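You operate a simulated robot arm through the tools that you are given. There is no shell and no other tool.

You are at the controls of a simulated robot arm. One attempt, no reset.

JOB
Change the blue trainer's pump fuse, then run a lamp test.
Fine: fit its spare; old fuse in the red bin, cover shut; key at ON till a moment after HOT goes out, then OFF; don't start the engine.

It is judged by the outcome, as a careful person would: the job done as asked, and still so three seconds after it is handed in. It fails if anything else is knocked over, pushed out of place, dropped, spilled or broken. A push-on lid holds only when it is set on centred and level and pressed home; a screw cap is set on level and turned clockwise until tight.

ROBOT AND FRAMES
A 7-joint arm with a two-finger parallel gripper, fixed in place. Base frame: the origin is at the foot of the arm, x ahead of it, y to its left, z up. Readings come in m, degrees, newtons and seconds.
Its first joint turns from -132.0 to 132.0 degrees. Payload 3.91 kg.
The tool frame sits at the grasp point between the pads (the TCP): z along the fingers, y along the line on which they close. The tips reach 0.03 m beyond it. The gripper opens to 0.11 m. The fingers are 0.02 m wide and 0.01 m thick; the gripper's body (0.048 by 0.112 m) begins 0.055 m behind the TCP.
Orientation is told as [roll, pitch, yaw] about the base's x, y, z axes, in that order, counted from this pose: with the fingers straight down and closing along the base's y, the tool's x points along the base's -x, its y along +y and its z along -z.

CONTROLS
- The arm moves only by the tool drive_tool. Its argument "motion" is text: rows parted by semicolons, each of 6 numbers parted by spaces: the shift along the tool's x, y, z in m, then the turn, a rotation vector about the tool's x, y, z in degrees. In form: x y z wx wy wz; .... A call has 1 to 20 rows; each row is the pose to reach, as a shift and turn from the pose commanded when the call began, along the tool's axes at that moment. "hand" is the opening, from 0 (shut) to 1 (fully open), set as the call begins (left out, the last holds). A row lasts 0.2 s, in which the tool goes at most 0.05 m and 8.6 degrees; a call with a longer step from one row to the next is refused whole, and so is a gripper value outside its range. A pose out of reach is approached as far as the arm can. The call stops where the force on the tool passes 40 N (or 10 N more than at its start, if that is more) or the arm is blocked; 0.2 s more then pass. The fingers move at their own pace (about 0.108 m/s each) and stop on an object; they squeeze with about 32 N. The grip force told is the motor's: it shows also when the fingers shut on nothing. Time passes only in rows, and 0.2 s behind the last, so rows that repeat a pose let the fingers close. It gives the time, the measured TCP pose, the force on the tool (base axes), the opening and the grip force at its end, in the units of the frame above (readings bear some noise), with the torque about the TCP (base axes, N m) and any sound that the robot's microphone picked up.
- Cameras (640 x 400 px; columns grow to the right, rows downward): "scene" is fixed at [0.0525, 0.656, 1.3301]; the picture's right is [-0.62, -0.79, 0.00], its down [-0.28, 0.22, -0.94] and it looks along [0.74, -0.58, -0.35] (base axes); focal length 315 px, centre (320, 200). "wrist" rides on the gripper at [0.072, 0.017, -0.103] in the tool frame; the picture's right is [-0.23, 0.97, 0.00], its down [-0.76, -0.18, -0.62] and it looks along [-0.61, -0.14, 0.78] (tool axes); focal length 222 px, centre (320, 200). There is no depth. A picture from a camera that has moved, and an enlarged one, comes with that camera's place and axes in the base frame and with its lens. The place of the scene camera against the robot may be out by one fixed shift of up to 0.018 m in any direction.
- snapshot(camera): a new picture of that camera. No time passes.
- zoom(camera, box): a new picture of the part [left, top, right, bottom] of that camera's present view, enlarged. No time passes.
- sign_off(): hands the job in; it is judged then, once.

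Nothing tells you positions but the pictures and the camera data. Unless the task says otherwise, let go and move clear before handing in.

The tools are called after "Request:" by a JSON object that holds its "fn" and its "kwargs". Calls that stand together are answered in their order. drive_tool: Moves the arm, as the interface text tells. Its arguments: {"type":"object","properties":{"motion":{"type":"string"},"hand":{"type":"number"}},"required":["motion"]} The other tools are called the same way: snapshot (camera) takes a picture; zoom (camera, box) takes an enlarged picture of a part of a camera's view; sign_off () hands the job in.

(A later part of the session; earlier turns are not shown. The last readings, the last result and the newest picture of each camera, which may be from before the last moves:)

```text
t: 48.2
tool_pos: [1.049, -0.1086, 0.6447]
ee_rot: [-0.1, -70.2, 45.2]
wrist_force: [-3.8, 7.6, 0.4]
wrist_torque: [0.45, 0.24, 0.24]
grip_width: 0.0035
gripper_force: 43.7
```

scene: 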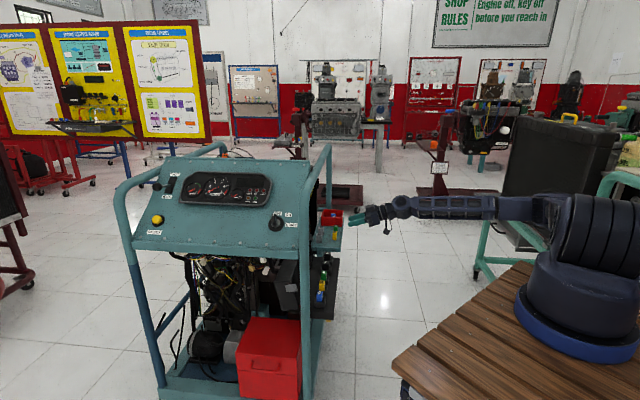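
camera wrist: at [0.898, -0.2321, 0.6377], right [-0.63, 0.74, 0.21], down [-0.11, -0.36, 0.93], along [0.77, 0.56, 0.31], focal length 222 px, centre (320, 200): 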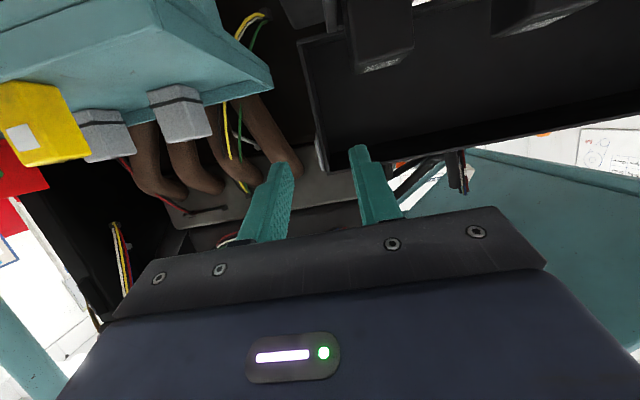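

The pinch is balanced now, under 9 N. I'll swing the cover through the first 30° of its arc about the hinge.

Request:
{"fn": "drive_tool", "kwargs": {"motion": "-0.0001 0 -0.0049 0 0 0; 0.0001 0 -0.0098 0 0 0; 0.0007 0 -0.0146 0 0 0; 0.0019 0 -0.0193 0 0 0; 0.0034 0 -0.024 0 0 0; 0.0053 0 -0.0284 0 0 0", "hand": 0}}

Request:
{"fn": "zoom", "kwargs": {"camera": "wrist", "box": [220, 60, 420, 220]}}

Request:
{"fn": "zoom", "kwargs": {"camera": "scene", "box": [260, 200, 370, 310]}}

```text
t: 49.6
tool_pos: [1.0289, -0.1261, 0.6507]
ee_rot: [-0.4, -70.3, 45.2]
wrist_force: [4.9, 17.5, -6.3]
wrist_torque: [0.76, -0.6, 0.27]
grip_width: 0.0033
gripper_force: 43.6
```

```text
2.50 times, centred on (320, 140) of wrist
camera zoom: at [0.9316, -0.2023, 0.6164], right [-0.63, 0.74, 0.21], down [-0.11, -0.36, 0.93], along [0.77, 0.56, 0.31], focal length 555 px, centre (320, 350)
```

zoom: 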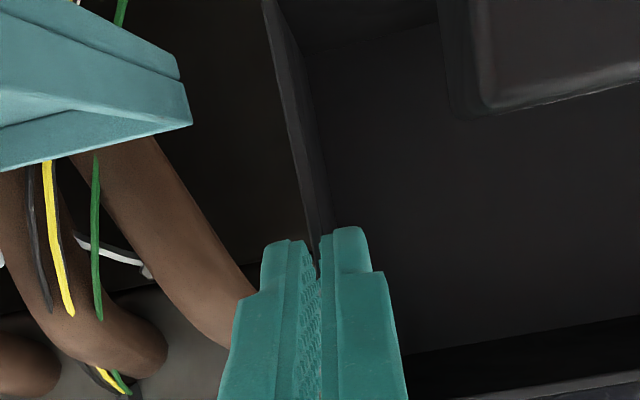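

```text
3.64 times, centred on (315, 255) of scene
camera zoom: at [0.0525, 0.656, 1.3301], right [-0.62, -0.79, 0.0], down [-0.28, 0.22, -0.94], along [0.74, -0.58, -0.35], focal length 1145 px, centre (338, 0)
```

zoom: 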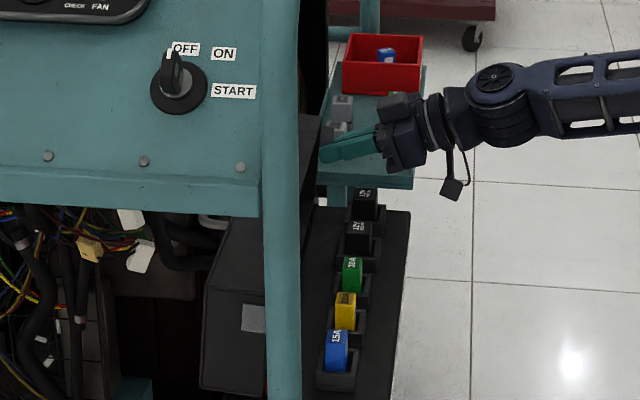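

The cover is following and is now near vertical. I'll continue the arc to about 60° of swing while levelling the tool.

Request:
{"fn": "drive_tool", "kwargs": {"motion": "0.0039 0 -0.0052 0 -3 0; 0.0084 0 -0.0099 0 -6 0; 0.0131 0 -0.0141 0 -9 0; 0.0186 0 -0.0179 0 -12 0; 0.0241 0 -0.0213 0 -15 0", "hand": 0}}

Request:
{"fn": "snapshot", "kwargs": {"camera": "wrist"}}

Request:
{"fn": "zoom", "kwargs": {"camera": "scene", "box": [260, 200, 370, 310]}}

```text
t: 50.8
tool_pos: [1.0079, -0.1478, 0.6343]
ee_rot: [-2.2, -85.4, 47.1]
wrist_force: [-5.4, 19.2, 7.2]
wrist_torque: [0.69, -0.78, 0.55]
grip_width: 0.0033
gripper_force: 43.0
```

```text
taken
camera wrist: at [0.9209, -0.2136, 0.5706], right [-0.68, 0.7, 0.22], down [-0.27, -0.52, 0.81], along [0.69, 0.49, 0.54], focal length 222 px, centre (320, 200)
```

wrist: 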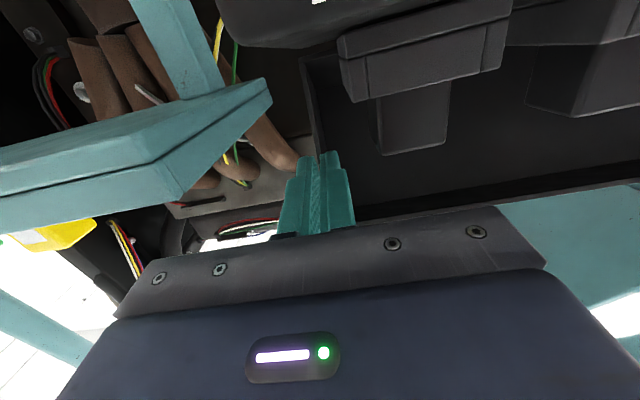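

```text
3.64 times, centred on (315, 255) of scene
camera zoom: at [0.0525, 0.656, 1.3301], right [-0.62, -0.79, 0.0], down [-0.28, 0.22, -0.94], along [0.74, -0.58, -0.35], focal length 1145 px, centre (338, 0)
```

zoom: 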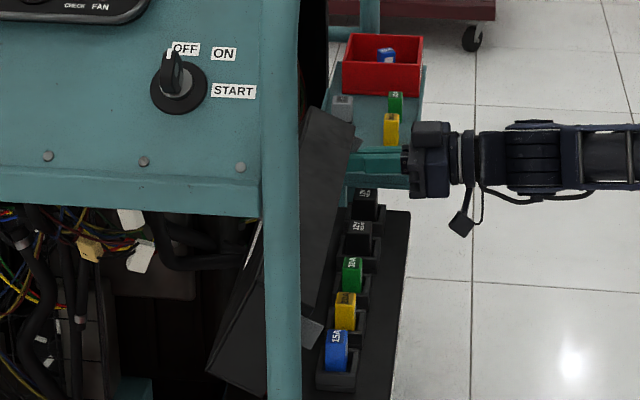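

The cover is past vertical and leaning outward over the fuses, still pinched. I'll keep lowering it along the arc.

Request:
{"fn": "drive_tool", "kwargs": {"motion": "0.0048 0 -0.0043 0 -2 0; 0.01 0 -0.008 0 -4 0; 0.0155 0 -0.0113 0 -6 0; 0.0155 0 -0.0113 0 -6 0", "hand": 0}}

Request:
{"fn": "snapshot", "kwargs": {"camera": "wrist"}}

Request:
{"fn": "zoom", "kwargs": {"camera": "scene", "box": [260, 200, 370, 310]}}

```text
t: 51.8
tool_pos: [1.0005, -0.1581, 0.622]
ee_rot: [-174.1, -89.0, -141.1]
wrist_force: [0.3, 0.9, -0.2]
wrist_torque: [-0.01, 0.0, -0.01]
grip_width: 0.0001
gripper_force: 37.8
```

```text
taken
camera wrist: at [0.9171, -0.2182, 0.5456], right [-0.69, 0.69, 0.23], down [-0.33, -0.58, 0.75], along [0.64, 0.44, 0.62], focal length 222 px, centre (320, 200)
```

wrist: 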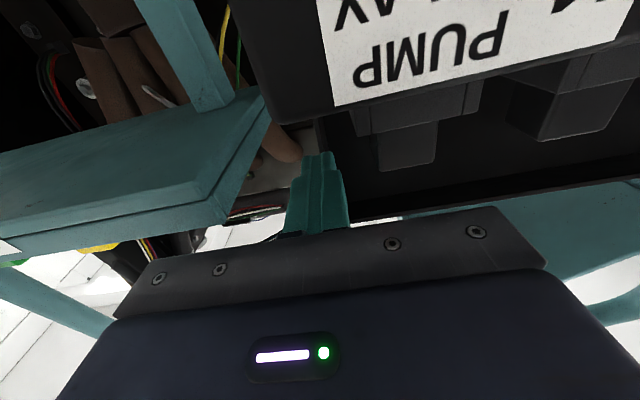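

```text
3.64 times, centred on (315, 255) of scene
camera zoom: at [0.0525, 0.656, 1.3301], right [-0.62, -0.79, 0.0], down [-0.28, 0.22, -0.94], along [0.74, -0.58, -0.35], focal length 1145 px, centre (338, 0)
```

zoom: 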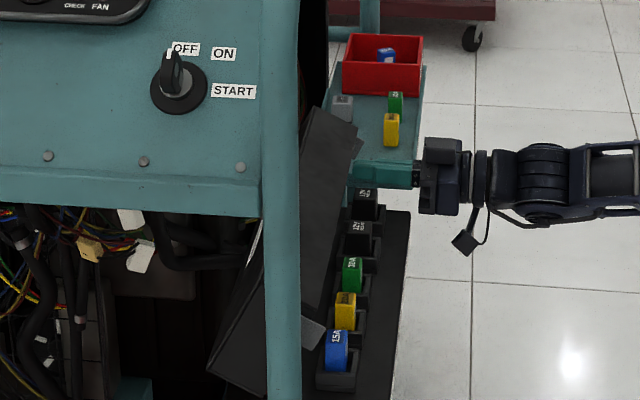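

The fingers slipped off, but the hinge holds the cover where it is, past vertical. Now the back edge can be hooked from above with the tilted tool, so I'll withdraw, return to pitch -35 and look.

Request:
{"fn": "drive_tool", "kwargs": {"motion": "0 0 -0.05 0 0 0; 0 0 -0.1 0 0 0; -0.0287 0.0154 -0.1012 0 7 0; -0.0575 0.0307 -0.1024 0 14 0; -0.0862 0.0461 -0.1035 0 21 0; -0.115 0.0615 -0.1047 0 28 0; -0.1437 0.0768 -0.1059 0 35 0; -0.1724 0.0922 -0.1071 0 42 0; -0.2012 0.1075 -0.1082 0 49 0; -0.2299 0.1229 -0.1094 0 56 0; -0.2299 0.1229 -0.1094 0 56 0", "hand": 0}}

Request:
{"fn": "snapshot", "kwargs": {"camera": "wrist"}}

Request:
{"fn": "snapshot", "kwargs": {"camera": "scene"}}

```text
t: 54.2
tool_pos: [0.8324, -0.1507, 0.8485]
ee_rot: [0.0, -35.2, 44.9]
wrist_force: [0.2, -0.8, 0.2]
wrist_torque: [0.02, 0.02, 0.0]
grip_width: 0.0
gripper_force: 37.7
```

```text
taken
camera wrist: at [0.7374, -0.2221, 0.8903], right [-0.55, 0.82, 0.13], down [0.31, 0.06, 0.95], along [0.77, 0.57, -0.29], focal length 222 px, centre (320, 200)
```

wrist: 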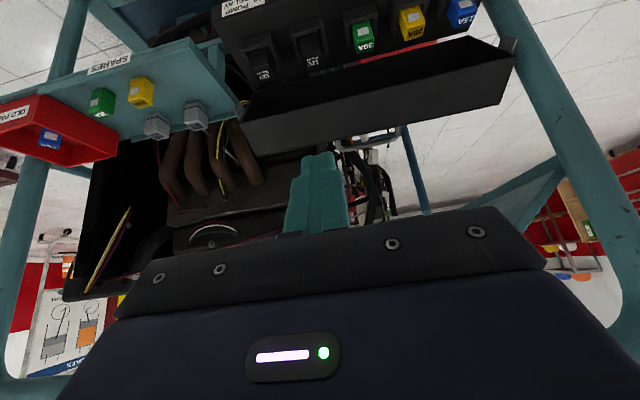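

```text
taken
```

scene: 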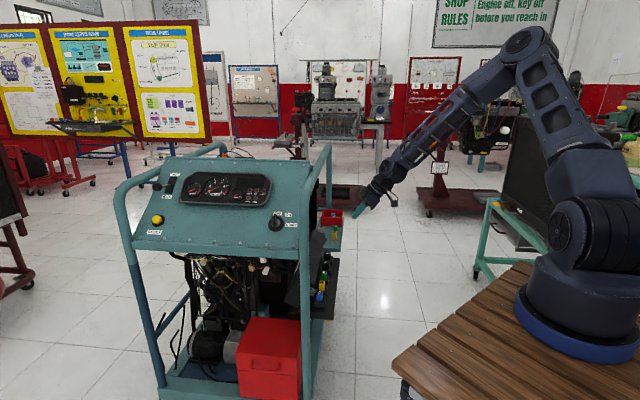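

The cover is leaning further over the fuses now. I'll zoom in to measure its current angle.

Request:
{"fn": "zoom", "kwargs": {"camera": "wrist", "box": [220, 0, 540, 180]}}

Request:
{"fn": "zoom", "kwargs": {"camera": "scene", "box": [260, 200, 370, 310]}}

```text
2.00 times, centred on (380, 90) of wrist
camera zoom: at [0.7374, -0.2221, 0.8903], right [-0.55, 0.82, 0.13], down [0.31, 0.06, 0.95], along [0.77, 0.57, -0.29], focal length 444 px, centre (200, 420)
```

zoom: 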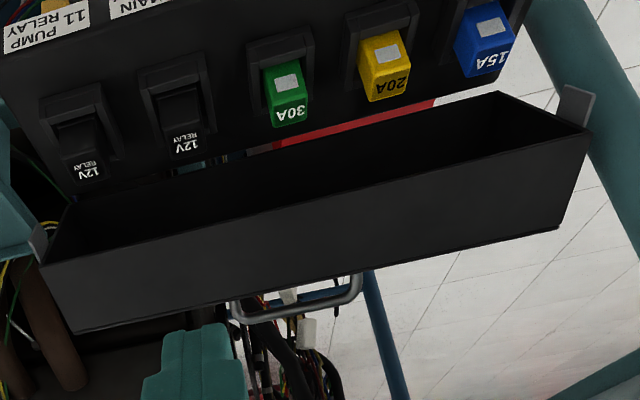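

```text
3.64 times, centred on (315, 255) of scene
camera zoom: at [0.0525, 0.656, 1.3301], right [-0.62, -0.79, 0.0], down [-0.28, 0.22, -0.94], along [0.74, -0.58, -0.35], focal length 1145 px, centre (338, 0)
```

zoom: 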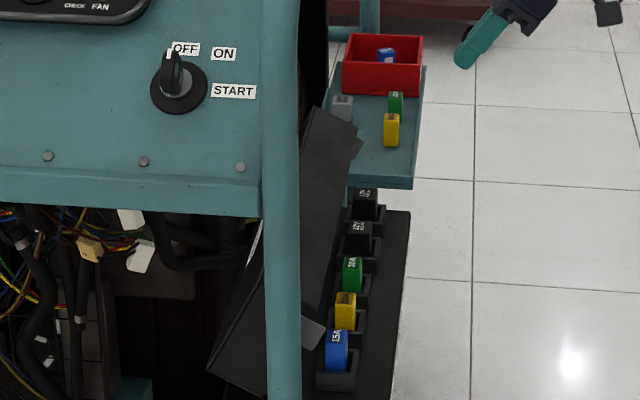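

I can see the cover well now: it's tilted about 63° from closed, its top edge is near (w≈-0.06, z≈0.70), and it has a handle on the back. I'll bring closed fingers over that edge near the rear of the cover.

Request:
{"fn": "drive_tool", "kwargs": {"motion": "-0.0237 -0.009 0.034 0 0 0; -0.0473 -0.018 0.068 0 0 0; -0.071 -0.0271 0.1019 0 0 0; -0.0946 -0.0361 0.1359 0 0 0; -0.0946 -0.0361 0.1359 0 0 0", "hand": 0}}

Request:
{"fn": "snapshot", "kwargs": {"camera": "wrist"}}

Request:
{"fn": "zoom", "kwargs": {"camera": "scene", "box": [260, 190, 380, 300]}}

```text
t: 55.4
tool_pos: [0.9677, -0.0674, 0.7898]
ee_rot: [-0.2, -35.3, 44.9]
wrist_force: [-0.2, 1.0, 0.2]
wrist_torque: [-0.03, -0.02, 0.01]
grip_width: 0.0
gripper_force: 38.0
```

```text
taken
camera wrist: at [0.873, -0.1392, 0.8328], right [-0.56, 0.82, 0.13], down [0.31, 0.06, 0.95], along [0.77, 0.57, -0.29], focal length 222 px, centre (320, 200)
```

wrist: 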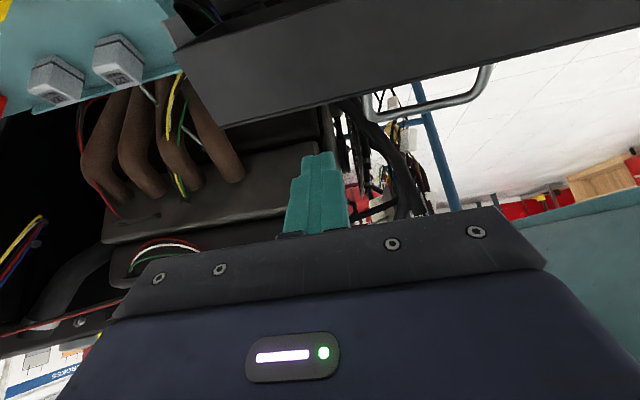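

```text
3.64 times, centred on (320, 245) of scene
camera zoom: at [0.0525, 0.656, 1.3301], right [-0.62, -0.79, 0.0], down [-0.28, 0.22, -0.94], along [0.74, -0.58, -0.35], focal length 1145 px, centre (320, 36)
```

zoom: 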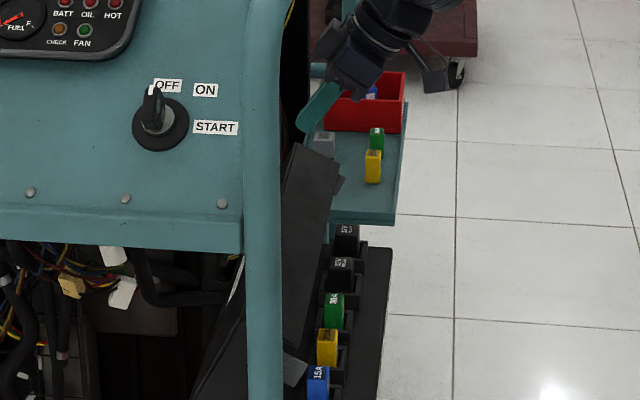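

The fingers are lined up to pass over the edge, clear of the handle. Reaching over it now, then pulling outward.

Request:
{"fn": "drive_tool", "kwargs": {"motion": "0 0 0.03 0 0 0; 0 0 0.06 0 0 0; 0 0 0.09 0 0 0; 0 0 0.09 0 0 0", "hand": 0}}

Request:
{"fn": "snapshot", "kwargs": {"camera": "wrist"}}

Request:
{"fn": "zoom", "kwargs": {"camera": "scene", "box": [260, 190, 380, 300]}}

```text
t: 56.4
tool_pos: [1.0049, -0.0288, 0.7173]
ee_rot: [-0.2, -35.2, 44.8]
wrist_force: [1.1, 0.7, 0.1]
wrist_torque: [-0.02, -0.03, 0.0]
grip_width: 0.0
gripper_force: 37.7
```

```text
taken
camera wrist: at [0.9096, -0.1012, 0.7596], right [-0.56, 0.82, 0.13], down [0.31, 0.06, 0.95], along [0.77, 0.57, -0.29], focal length 222 px, centre (320, 200)
```

wrist: 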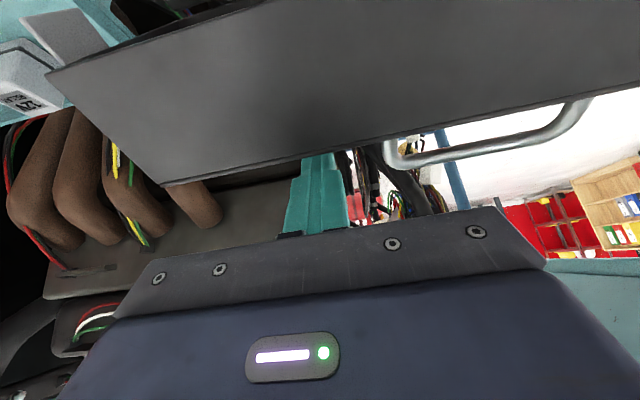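

```text
3.64 times, centred on (320, 245) of scene
camera zoom: at [0.0525, 0.656, 1.3301], right [-0.62, -0.79, 0.0], down [-0.28, 0.22, -0.94], along [0.74, -0.58, -0.35], focal length 1145 px, centre (320, 36)
```

zoom: 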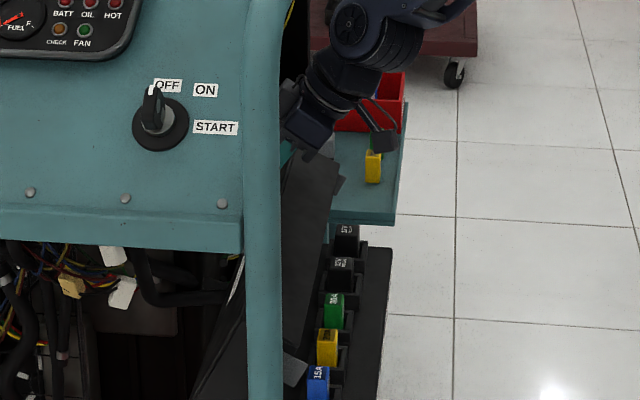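

The fingertips are behind the cover's edge. Now I'll pull outward to swing it further down.

Request:
{"fn": "drive_tool", "kwargs": {"motion": "0.0082 0 -0.0057 0 0 0; 0.0164 0 -0.0115 0 0 0; 0.0246 0 -0.0172 0 0 0; 0.0328 0 -0.023 0 0 0; 0.0421 0 -0.0271 0 0 0; 0.0514 0 -0.0311 0 0 0", "hand": 0}}

Request:
{"fn": "snapshot", "kwargs": {"camera": "wrist"}}

Request:
{"fn": "zoom", "kwargs": {"camera": "scene", "box": [260, 190, 380, 300]}}

```text
t: 57.8
tool_pos: [0.9622, -0.0723, 0.7141]
ee_rot: [-0.1, -35.2, 44.9]
wrist_force: [0.3, -0.2, -0.7]
wrist_torque: [0.02, 0.01, -0.01]
grip_width: 0.0
gripper_force: 37.5
```

```text
taken
camera wrist: at [0.8666, -0.1442, 0.7559], right [-0.56, 0.82, 0.13], down [0.31, 0.06, 0.95], along [0.77, 0.57, -0.29], focal length 222 px, centre (320, 200)
```

wrist: 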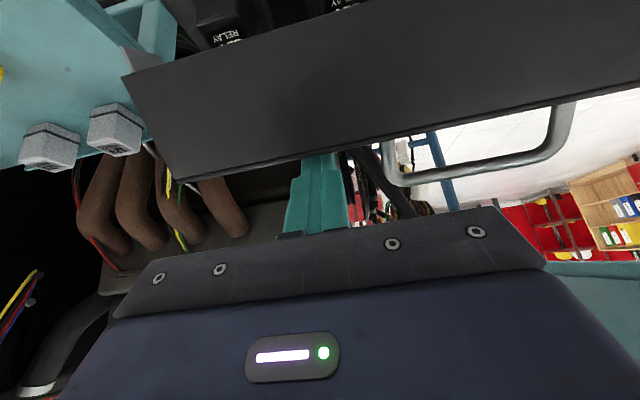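

```text
3.64 times, centred on (320, 245) of scene
camera zoom: at [0.0525, 0.656, 1.3301], right [-0.62, -0.79, 0.0], down [-0.28, 0.22, -0.94], along [0.74, -0.58, -0.35], focal length 1145 px, centre (320, 36)
```

zoom: 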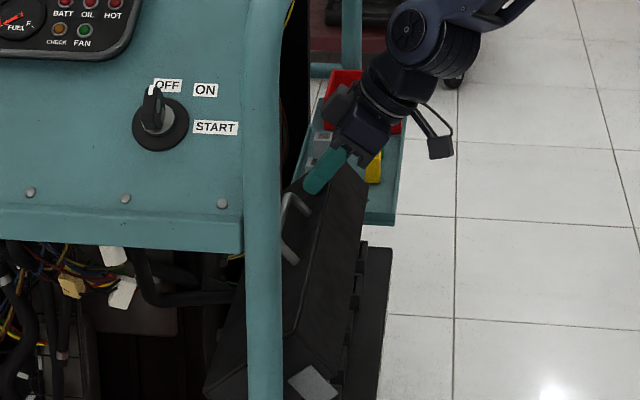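

The cover has swung well over the fuses and holds its position. I'll keep following its arc outward and down with the fingertips on top of it.

Request:
{"fn": "drive_tool", "kwargs": {"motion": "0.0107 0 -0.0035 0 0 0; 0.0209 0 -0.0056 0 0 0; 0.0314 0 -0.0067 0 0 0; 0.0417 0 -0.0066 0 0 0; 0.0521 0 -0.0055 0 0 0; 0.0606 0 -0.0037 0 0 0", "hand": 0}}

Request:
{"fn": "snapshot", "kwargs": {"camera": "wrist"}}

Request:
{"fn": "zoom", "kwargs": {"camera": "scene", "box": [260, 190, 380, 300]}}

```text
t: 59.2
tool_pos: [0.9258, -0.108, 0.6811]
ee_rot: [-0.1, -35.2, 44.9]
wrist_force: [0.0, 0.4, 0.2]
wrist_torque: [-0.01, -0.03, 0.02]
grip_width: 0.0
gripper_force: 38.0
```

```text
taken
camera wrist: at [0.8314, -0.1806, 0.7231], right [-0.56, 0.82, 0.13], down [0.31, 0.06, 0.95], along [0.77, 0.57, -0.29], focal length 222 px, centre (320, 200)
```

wrist: 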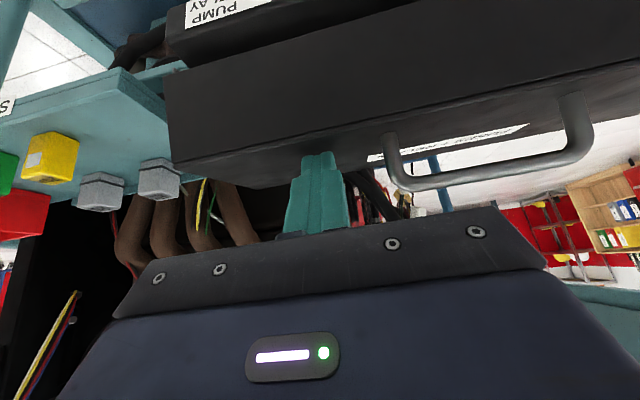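

```text
3.64 times, centred on (320, 245) of scene
camera zoom: at [0.0525, 0.656, 1.3301], right [-0.62, -0.79, 0.0], down [-0.28, 0.22, -0.94], along [0.74, -0.58, -0.35], focal length 1145 px, centre (320, 36)
```

zoom: 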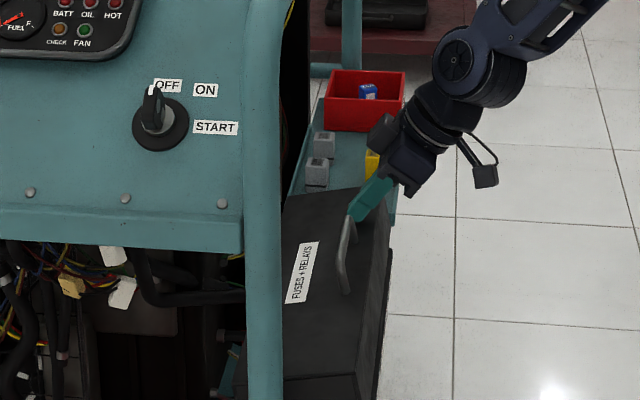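

The cover is almost shut, with its "FUSES + RELAYS" label on top. I'll press it down the last bit.

Request:
{"fn": "drive_tool", "kwargs": {"motion": "0.004 0 0.001 0 0 0; 0.0057 0 0.0041 0 0 0; 0.0069 0 0.0057 0 0 0; 0.0081 0 0.0074 0 0 0; 0.0092 0 0.009 0 0 0; 0.0104 0 0.0107 0 0 0", "hand": 0}}

Request:
{"fn": "snapshot", "kwargs": {"camera": "wrist"}}

Request:
{"fn": "zoom", "kwargs": {"camera": "scene", "box": [280, 220, 370, 320]}}

```text
t: 60.6
tool_pos: [0.9247, -0.1103, 0.6666]
ee_rot: [-0.1, -35.1, 44.9]
wrist_force: [0.7, -0.2, -1.1]
wrist_torque: [-0.02, 0.02, 0.01]
grip_width: 0.0
gripper_force: 37.9
```

```text
taken
camera wrist: at [0.8289, -0.1823, 0.7087], right [-0.56, 0.82, 0.13], down [0.31, 0.06, 0.95], along [0.77, 0.57, -0.29], focal length 222 px, centre (320, 200)
```

wrist: 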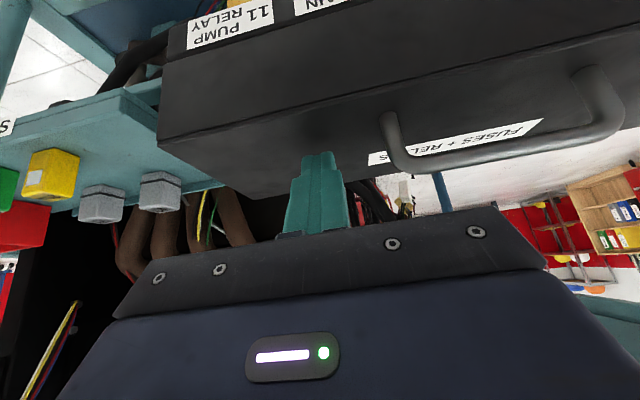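

```text
4.00 times, centred on (325, 270) of scene
camera zoom: at [0.0525, 0.656, 1.3301], right [-0.62, -0.79, 0.0], down [-0.28, 0.22, -0.94], along [0.74, -0.58, -0.35], focal length 1260 px, centre (300, -80)
```

zoom: 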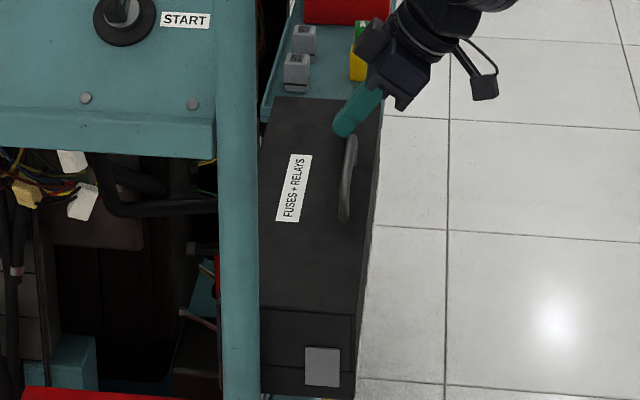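

It looks closed, but I've felt no resistance yet. I'll keep pressing gently until it's firm.

Request:
{"fn": "drive_tool", "kwargs": {"motion": "0.0011 0 0.0016 0 0 0; 0.0023 0 0.0033 0 0 0; 0.0034 0 0.0049 0 0 0; 0.0046 0 0.0066 0 0 0; 0.0057 0 0.0082 0 0 0; 0.0069 0 0.0098 0 0 0; 0.008 0 0.0115 0 0 0", "hand": 0}}

Request:
{"fn": "snapshot", "kwargs": {"camera": "wrist"}}

Request:
{"fn": "zoom", "kwargs": {"camera": "scene", "box": [280, 220, 370, 320]}}

```text
t: 61.8
tool_pos: [0.9252, -0.11, 0.6614]
ee_rot: [-0.4, -35.4, 45.2]
wrist_force: [-3.2, -1.7, 13.3]
wrist_torque: [0.03, 0.01, 0.01]
grip_width: 0.0
gripper_force: 37.7
stopped in row 5: the force on the tool passed its limit at 44 N (the readings are from after the stop); the commanded pose is now the measured one
```

```text
taken
camera wrist: at [0.8304, -0.1825, 0.7028], right [-0.56, 0.82, 0.13], down [0.31, 0.06, 0.95], along [0.77, 0.57, -0.28], focal length 222 px, centre (320, 200)
```

wrist: 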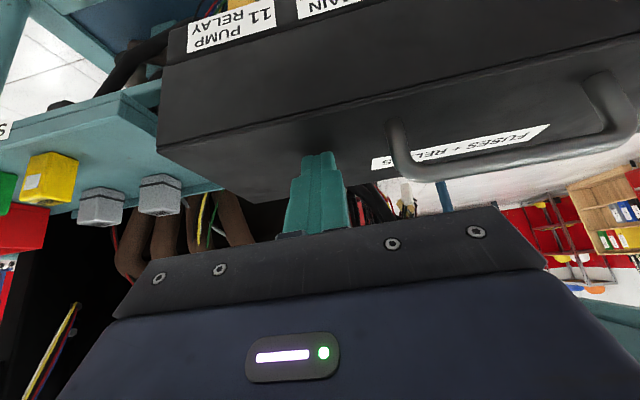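

```text
4.00 times, centred on (325, 270) of scene
camera zoom: at [0.0525, 0.656, 1.3301], right [-0.62, -0.79, 0.0], down [-0.28, 0.22, -0.94], along [0.74, -0.58, -0.35], focal length 1260 px, centre (300, -80)
```

zoom: 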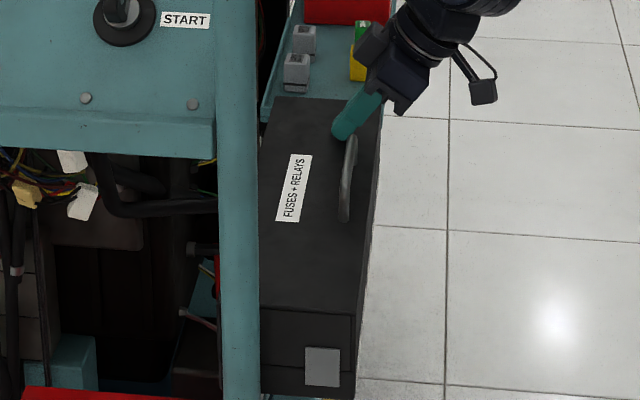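

The cover is shut: it stopped firmly at 44 N with its rim flush. I'll back off, check that it stays closed, and move up towards the front of the dash for a look at the key switch.

Request:
{"fn": "drive_tool", "kwargs": {"motion": "0 0 -0.05 0 0 0; 0 0 -0.1 0 0 0; 0 0 -0.15 0 0 0; -0.0139 0.0258 -0.185 2.58 0 3.69; -0.0277 0.0516 -0.2199 5.16 0 7.38; -0.0416 0.0774 -0.2549 7.74 0 11.07; -0.0555 0.1032 -0.2899 10.32 0 14.76; -0.0694 0.1291 -0.3249 12.9 0 18.45; -0.0832 0.1549 -0.3598 15.48 0 22.14; -0.0971 0.1807 -0.3948 18.06 0 25.83; -0.111 0.2065 -0.4298 20.64 0 29.52; -0.1248 0.2323 -0.4647 23.22 0 33.21; -0.1387 0.2581 -0.4997 25.8 0 36.9", "hand": 0.3}}

Request:
{"fn": "snapshot", "kwargs": {"camera": "wrist"}}

Request:
{"fn": "snapshot", "kwargs": {"camera": "scene"}}

Request:
{"fn": "zoom", "kwargs": {"camera": "scene", "box": [240, 170, 370, 320]}}

```text
t: 64.8
tool_pos: [0.5795, 0.1133, 1.1373]
ee_rot: [0.8, -34.1, 19.5]
wrist_force: [-1.2, 0.8, 0.8]
wrist_torque: [0.01, -0.02, -0.02]
grip_width: 0.033
gripper_force: 0.1
stopped in row 13: the arm was blocked; the commanded pose is now the measured one
```

```text
taken
camera wrist: at [0.4633, 0.0875, 1.1811], right [-0.16, 0.98, 0.14], down [0.33, -0.08, 0.94], along [0.93, 0.19, -0.31], focal length 222 px, centre (320, 200)
```

wrist: 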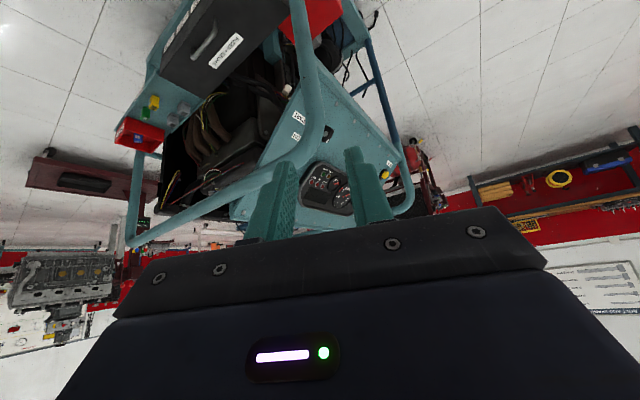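

```text
taken
```

scene: 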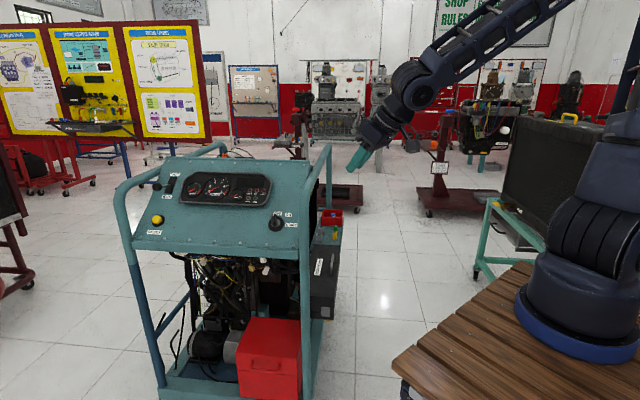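

```text
2.67 times, centred on (305, 245) of scene
camera zoom: at [0.0525, 0.656, 1.3301], right [-0.62, -0.79, 0.0], down [-0.28, 0.22, -0.94], along [0.74, -0.58, -0.35], focal length 840 px, centre (360, 80)
```

zoom: 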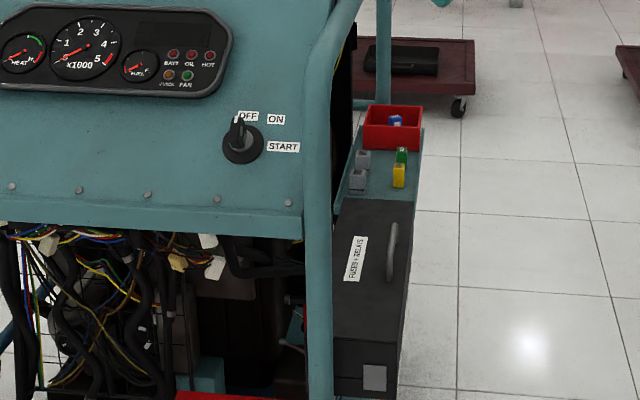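

The arm took an unexpected path at the end and stopped as "blocked", but nothing was touched. I'll check the arm and the surroundings before moving again.

Request:
{"fn": "zoom", "kwargs": {"camera": "wrist", "box": [240, 70, 420, 220]}}

Request:
{"fn": "zoom", "kwargs": {"camera": "scene", "box": [330, 0, 640, 200]}}

Request:
{"fn": "drive_tool", "kwargs": {"motion": "0 0 0 0 0 0"}}

```text
2.67 times, centred on (330, 145) of wrist
camera zoom: at [0.4633, 0.0875, 1.1811], right [-0.16, 0.98, 0.14], down [0.33, -0.08, 0.94], along [0.93, 0.19, -0.31], focal length 592 px, centre (293, 347)
```

zoom: 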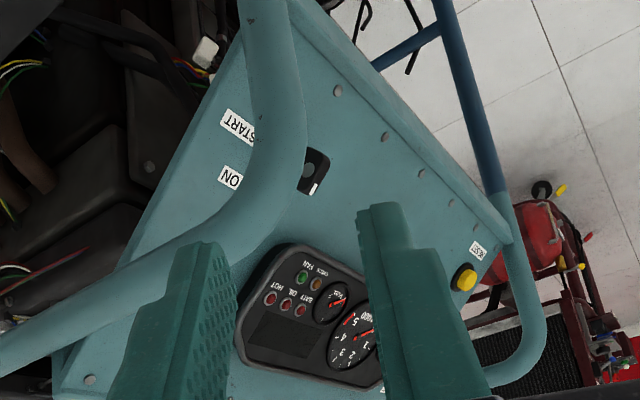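

```text
2.00 times, centred on (485, 100) of scene
camera zoom: at [0.0525, 0.656, 1.3301], right [-0.62, -0.79, 0.0], down [-0.28, 0.22, -0.94], along [0.74, -0.58, -0.35], focal length 630 px, centre (-10, 400)
```

zoom: 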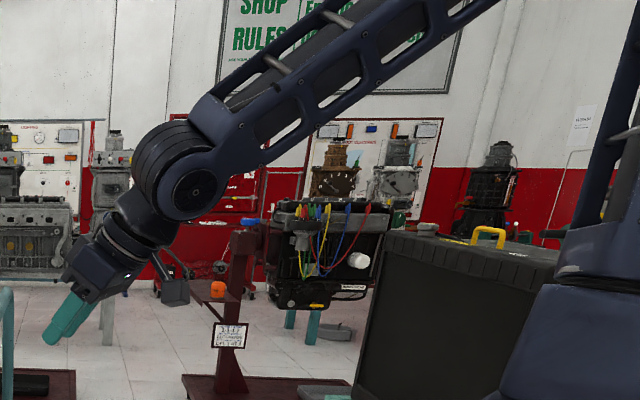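

```text
t: 65.2
tool_pos: [0.5805, 0.1126, 1.1362]
ee_rot: [1.0, -34.1, 19.6]
wrist_force: [0.7, 0.1, 0.7]
wrist_torque: [0.01, -0.01, 0.02]
grip_width: 0.033
gripper_force: 0.1
```

Nothing is in contact. I'll make smaller moves now, first turning the tool in place towards the front of the dash.

Request:
{"fn": "drive_tool", "kwargs": {"motion": "0 0 0 2.8 0 4.15; 0 0 0 5.6 0 8.3; 0 0 0 8.4 0 12.45; 0 0 0 11.2 0 16.6; 0 0 0 11.2 0 16.6", "hand": 0.3}}

Request:
{"fn": "snapshot", "kwargs": {"camera": "scene"}}

```text
t: 66.4
tool_pos: [0.579, 0.1125, 1.1368]
ee_rot: [1.0, -33.7, -0.5]
wrist_force: [-0.2, -0.3, -0.4]
wrist_torque: [-0.02, -0.01, 0.01]
grip_width: 0.0331
gripper_force: 0.2
```

```text
taken
```

scene: 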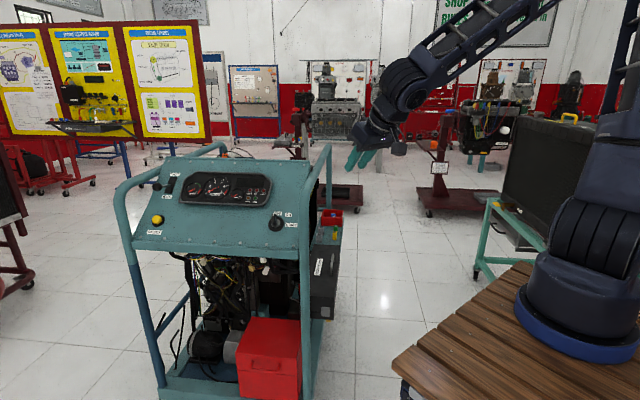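

Request:
{"fn": "drive_tool", "kwargs": {"motion": "-0.003 0.04 -0.005 2.8 0 4.2; -0.006 0.08 -0.01 5.6 0 8.3; -0.009 0.12 -0.015 8.3 0 12.5; -0.012 0.16 -0.02 11.1 0 16.6; -0.015 0.2 -0.025 13.9 0 20.8; -0.015 0.2 -0.025 13.9 0 20.8", "hand": 0.3}}

Request:
{"fn": "snapshot", "kwargs": {"camera": "wrist"}}

Request:
{"fn": "snapshot", "kwargs": {"camera": "scene"}}

```text
t: 67.8
tool_pos: [0.5755, 0.3127, 1.1683]
ee_rot: [0.8, -33.6, -25.6]
wrist_force: [-0.3, 1.4, -1.6]
wrist_torque: [-0.03, -0.03, 0.0]
grip_width: 0.033
gripper_force: 0.1
```

```text
taken
camera wrist: at [0.4765, 0.3773, 1.2137], right [0.58, 0.8, 0.14], down [0.18, -0.29, 0.94], along [0.79, -0.52, -0.32], focal length 222 px, centre (320, 200)
```

wrist: 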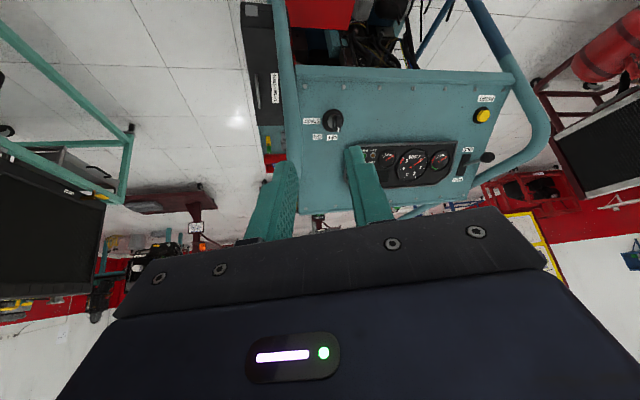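

```text
taken
```

scene: 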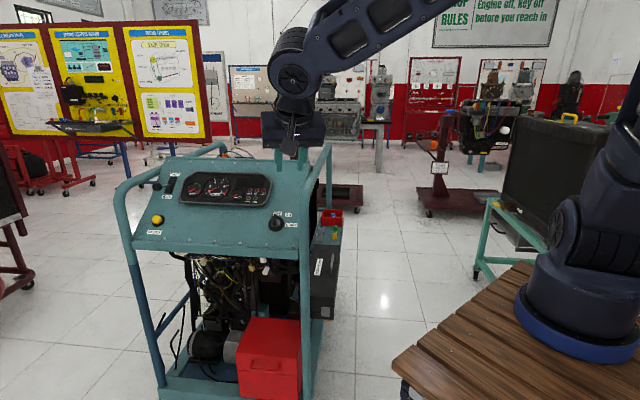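

I now have a straight view of the dash. I'll zoom in on the key switch.

Request:
{"fn": "zoom", "kwargs": {"camera": "wrist", "box": [280, 80, 400, 170]}}

Request:
{"fn": "zoom", "kwargs": {"camera": "wrist", "box": [300, 95, 360, 145]}}

Request:
{"fn": "zoom", "kwargs": {"camera": "scene", "box": [245, 195, 315, 245]}}

Request:
{"fn": "zoom", "kwargs": {"camera": "wrist", "box": [260, 50, 540, 220]}}

```text
4.44 times, centred on (340, 125) of wrist
camera zoom: at [0.4765, 0.3773, 1.2137], right [0.58, 0.8, 0.14], down [0.18, -0.29, 0.94], along [0.79, -0.52, -0.32], focal length 987 px, centre (231, 533)
```

zoom: 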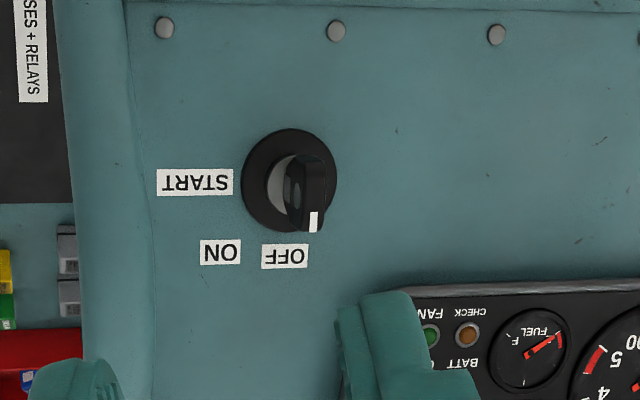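

```text
8.00 times, centred on (330, 120) of wrist
camera zoom: at [0.4765, 0.3773, 1.2137], right [0.58, 0.8, 0.14], down [0.18, -0.29, 0.94], along [0.79, -0.52, -0.32], focal length 1777 px, centre (240, 840)
```

zoom: 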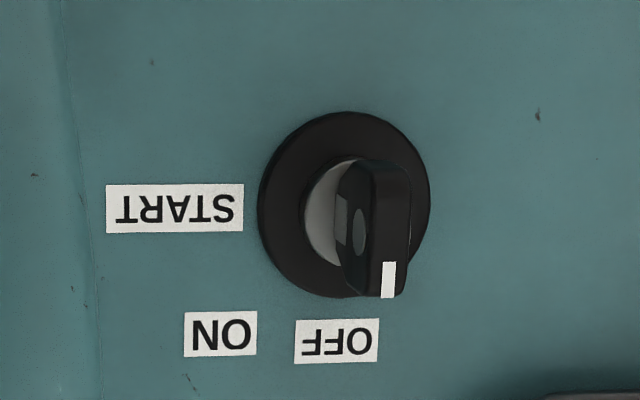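

```text
8.00 times, centred on (280, 220) of scene
camera zoom: at [0.0525, 0.656, 1.3301], right [-0.62, -0.79, 0.0], down [-0.28, 0.22, -0.94], along [0.74, -0.58, -0.35], focal length 2519 px, centre (640, 40)
```

zoom: 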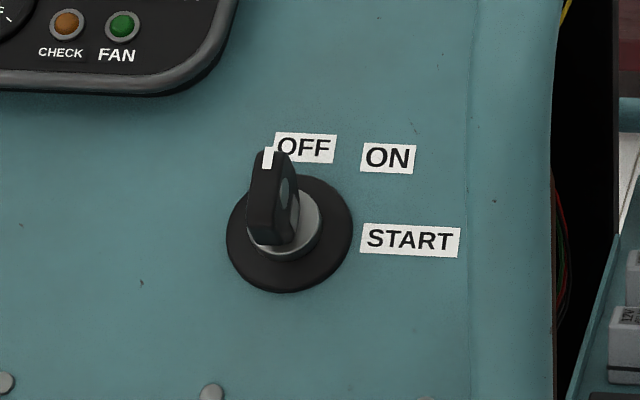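

```text
2.29 times, centred on (400, 135) of wrist
camera zoom: at [0.4765, 0.3773, 1.2137], right [0.58, 0.8, 0.14], down [0.18, -0.29, 0.94], along [0.79, -0.52, -0.32], focal length 508 px, centre (137, 349)
```

zoom: 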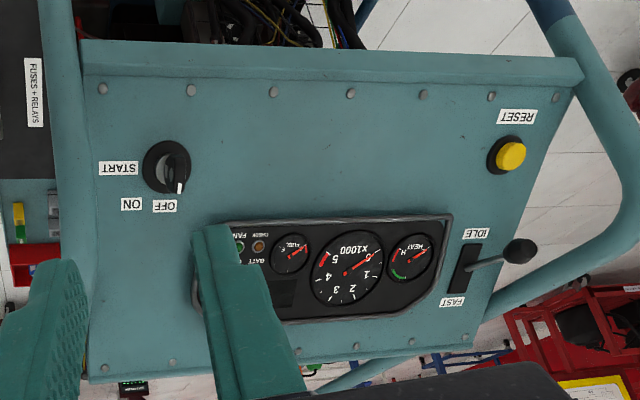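

The switch reads clearly: OFF is straight up, ON is 45° clockwise, START is 90°, and the paddle points at OFF. On the panel plane the switch centre is at about (0.874, 0.182, 0.8775), tilted 48°. I'll line the tool up with the panel normal at a safe distance.

Request:
{"fn": "drive_tool", "kwargs": {"motion": "-0.0095 0.0117 0.0312 2.25 -2.4 2.44; -0.019 0.0234 0.0624 4.5 -4.79 4.87; -0.0285 0.0351 0.0936 6.75 -7.19 7.31; -0.0379 0.0468 0.1247 9 -9.58 9.75; -0.0474 0.0585 0.1559 11.25 -11.98 12.18; -0.0569 0.0702 0.1871 13.5 -14.37 14.62; -0.0569 0.0702 0.1871 13.5 -14.37 14.62", "hand": 0.3}}

Request:
{"fn": "snapshot", "kwargs": {"camera": "wrist"}}

Request:
{"fn": "zoom", "kwargs": {"camera": "wrist", "box": [220, 60, 420, 220]}}

Request:
{"fn": "snapshot", "kwargs": {"camera": "scene"}}

```text
t: 69.4
tool_pos: [0.7448, 0.3136, 1.0433]
ee_rot: [0.1, -47.9, -45.0]
wrist_force: [-0.3, 0.0, -0.4]
wrist_torque: [0.01, 0.0, -0.01]
grip_width: 0.0329
gripper_force: 0.2
```

```text
taken
camera wrist: at [0.6683, 0.4136, 1.0585], right [0.8, 0.58, 0.17], down [-0.09, -0.16, 0.98], along [0.6, -0.8, -0.07], focal length 222 px, centre (320, 200)
```

wrist: 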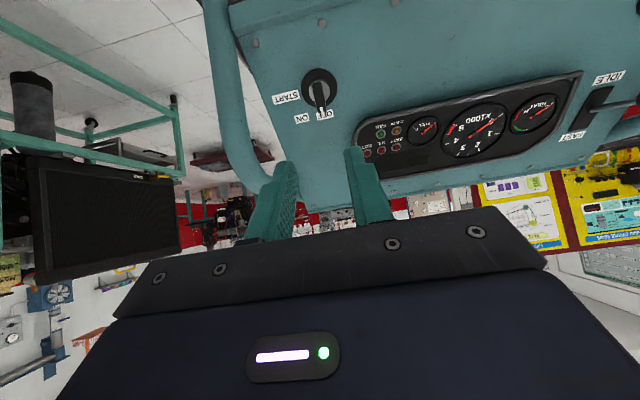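

```text
2.50 times, centred on (320, 140) of wrist
camera zoom: at [0.6683, 0.4136, 1.0585], right [0.8, 0.58, 0.17], down [-0.09, -0.16, 0.98], along [0.6, -0.8, -0.07], focal length 555 px, centre (320, 350)
```

zoom: 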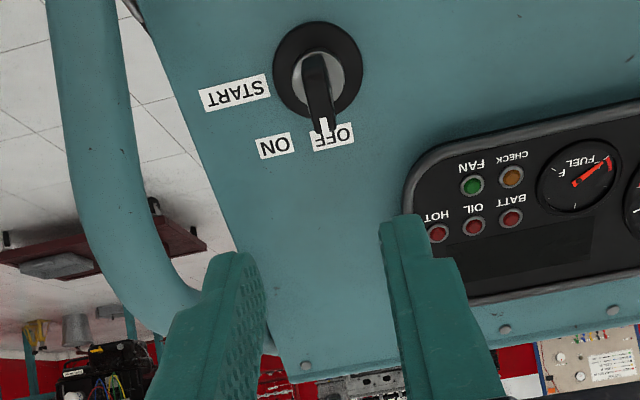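

```text
taken
```

scene: 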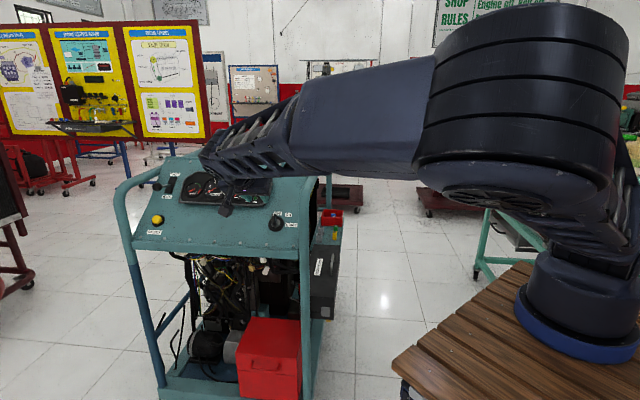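

The tool axis passes within 2 mm of the switch centre, and the HOT lamp is visible from here too. I'll move in along the panel normal.

Request:
{"fn": "drive_tool", "kwargs": {"motion": "0 -0.0008 0.04 0 0 0; 0 -0.0017 0.08 0 0 0; 0 -0.0017 0.12 0 0 0; 0 -0.0017 0.15 0 0 0; 0 -0.0017 0.15 0 0 0", "hand": 0.3}}

Request:
{"fn": "snapshot", "kwargs": {"camera": "wrist"}}

Request:
{"fn": "zoom", "kwargs": {"camera": "wrist", "box": [240, 60, 400, 200]}}

```text
t: 70.6
tool_pos: [0.8223, 0.2351, 0.9431]
ee_rot: [-0.1, -47.8, -44.9]
wrist_force: [-0.1, -0.1, 0.5]
wrist_torque: [0.0, 0.02, 0.0]
grip_width: 0.033
gripper_force: 0.1
```

```text
taken
camera wrist: at [0.7454, 0.335, 0.9593], right [0.79, 0.58, 0.17], down [-0.09, -0.16, 0.98], along [0.6, -0.8, -0.07], focal length 222 px, centre (320, 200)
```

wrist: 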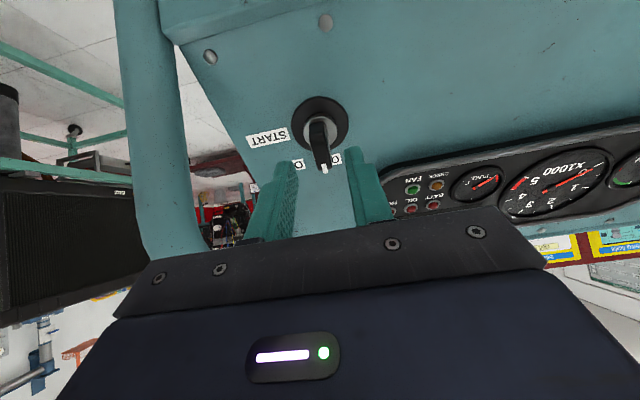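

```text
2.86 times, centred on (320, 130) of wrist
camera zoom: at [0.7454, 0.335, 0.9593], right [0.79, 0.58, 0.17], down [-0.09, -0.16, 0.98], along [0.6, -0.8, -0.07], focal length 635 px, centre (320, 400)
```

zoom: 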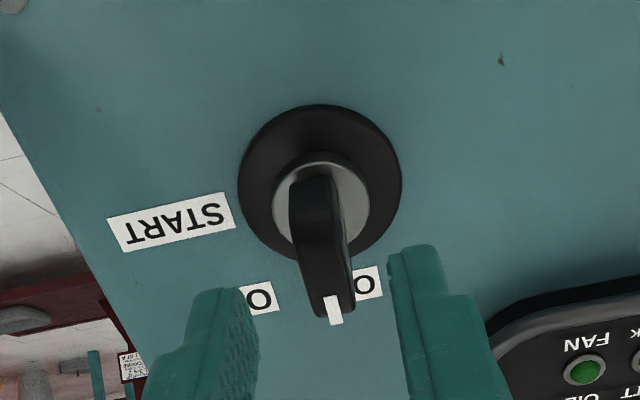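

The paddle is centred and aligned with the gripper at OFF. Final approach to straddle it.

Request:
{"fn": "drive_tool", "kwargs": {"motion": "0 0 0.015 0 0 0; 0 0 0.03 0 0 0; 0 0 0.042 0 0 0; 0 0 0.042 0 0 0", "hand": 0.3}}

Request:
{"fn": "snapshot", "kwargs": {"camera": "wrist"}}

Request:
{"fn": "zoom", "kwargs": {"camera": "wrist", "box": [240, 80, 400, 220]}}

Request:
{"fn": "snapshot", "kwargs": {"camera": "scene"}}

```text
t: 71.6
tool_pos: [0.8457, 0.2131, 0.9154]
ee_rot: [0.0, -47.9, -44.9]
wrist_force: [-0.7, -0.8, 0.0]
wrist_torque: [0.01, 0.02, 0.01]
grip_width: 0.0331
gripper_force: 0.0
```

```text
taken
camera wrist: at [0.7693, 0.3129, 0.9311], right [0.79, 0.58, 0.17], down [-0.09, -0.16, 0.98], along [0.6, -0.8, -0.07], focal length 222 px, centre (320, 200)
```

wrist: 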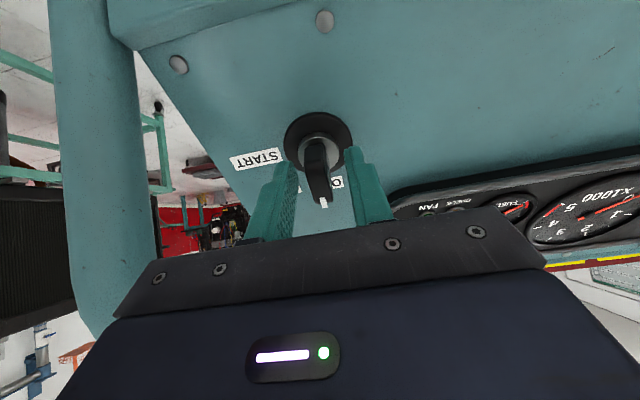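

```text
2.86 times, centred on (320, 150) of wrist
camera zoom: at [0.7693, 0.3129, 0.9311], right [0.79, 0.58, 0.17], down [-0.09, -0.16, 0.98], along [0.6, -0.8, -0.07], focal length 635 px, centre (320, 343)
```

zoom: 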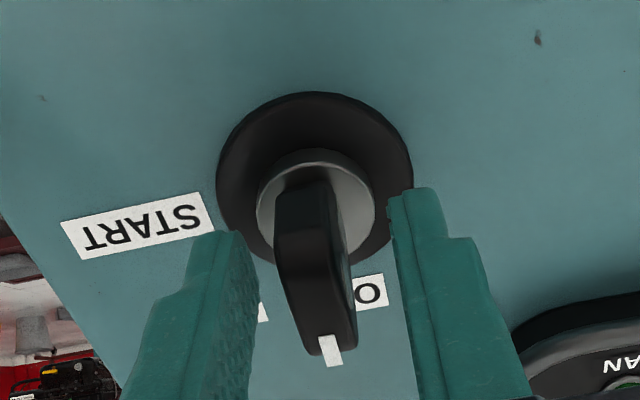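

```text
taken
```

scene: 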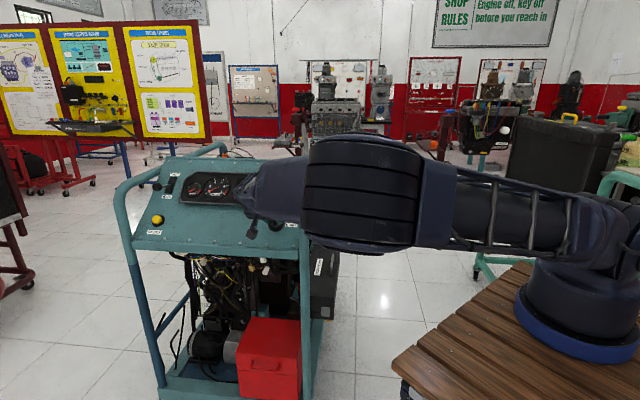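

The fingers straddle the paddle. Closing to grip it, still at OFF.

Request:
{"fn": "drive_tool", "kwargs": {"motion": "0 0 0 0 0 0; 0 0 0 0 0 0; 0 0 0 0 0 0", "hand": 0}}

Request:
{"fn": "zoom", "kwargs": {"camera": "wrist", "box": [240, 80, 400, 220]}}

```text
t: 72.4
tool_pos: [0.8444, 0.2122, 0.9153]
ee_rot: [0.0, -47.9, -45.0]
wrist_force: [-11.7, -5.4, -0.9]
wrist_torque: [0.15, 0.49, -0.4]
grip_width: 0.0117
gripper_force: 45.1
```

```text
2.86 times, centred on (320, 150) of wrist
camera zoom: at [0.7688, 0.3123, 0.9312], right [0.8, 0.58, 0.17], down [-0.09, -0.16, 0.98], along [0.6, -0.8, -0.07], focal length 635 px, centre (320, 343)
```

zoom: 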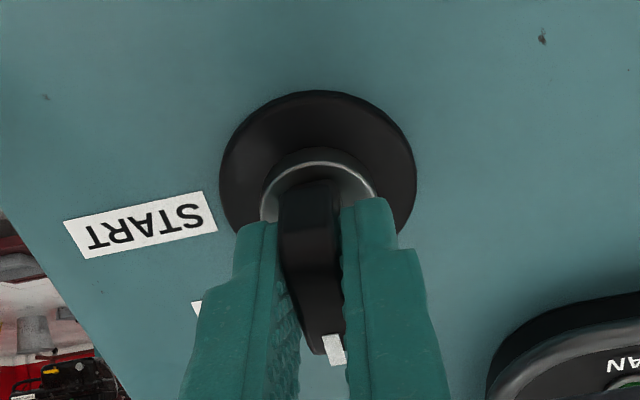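

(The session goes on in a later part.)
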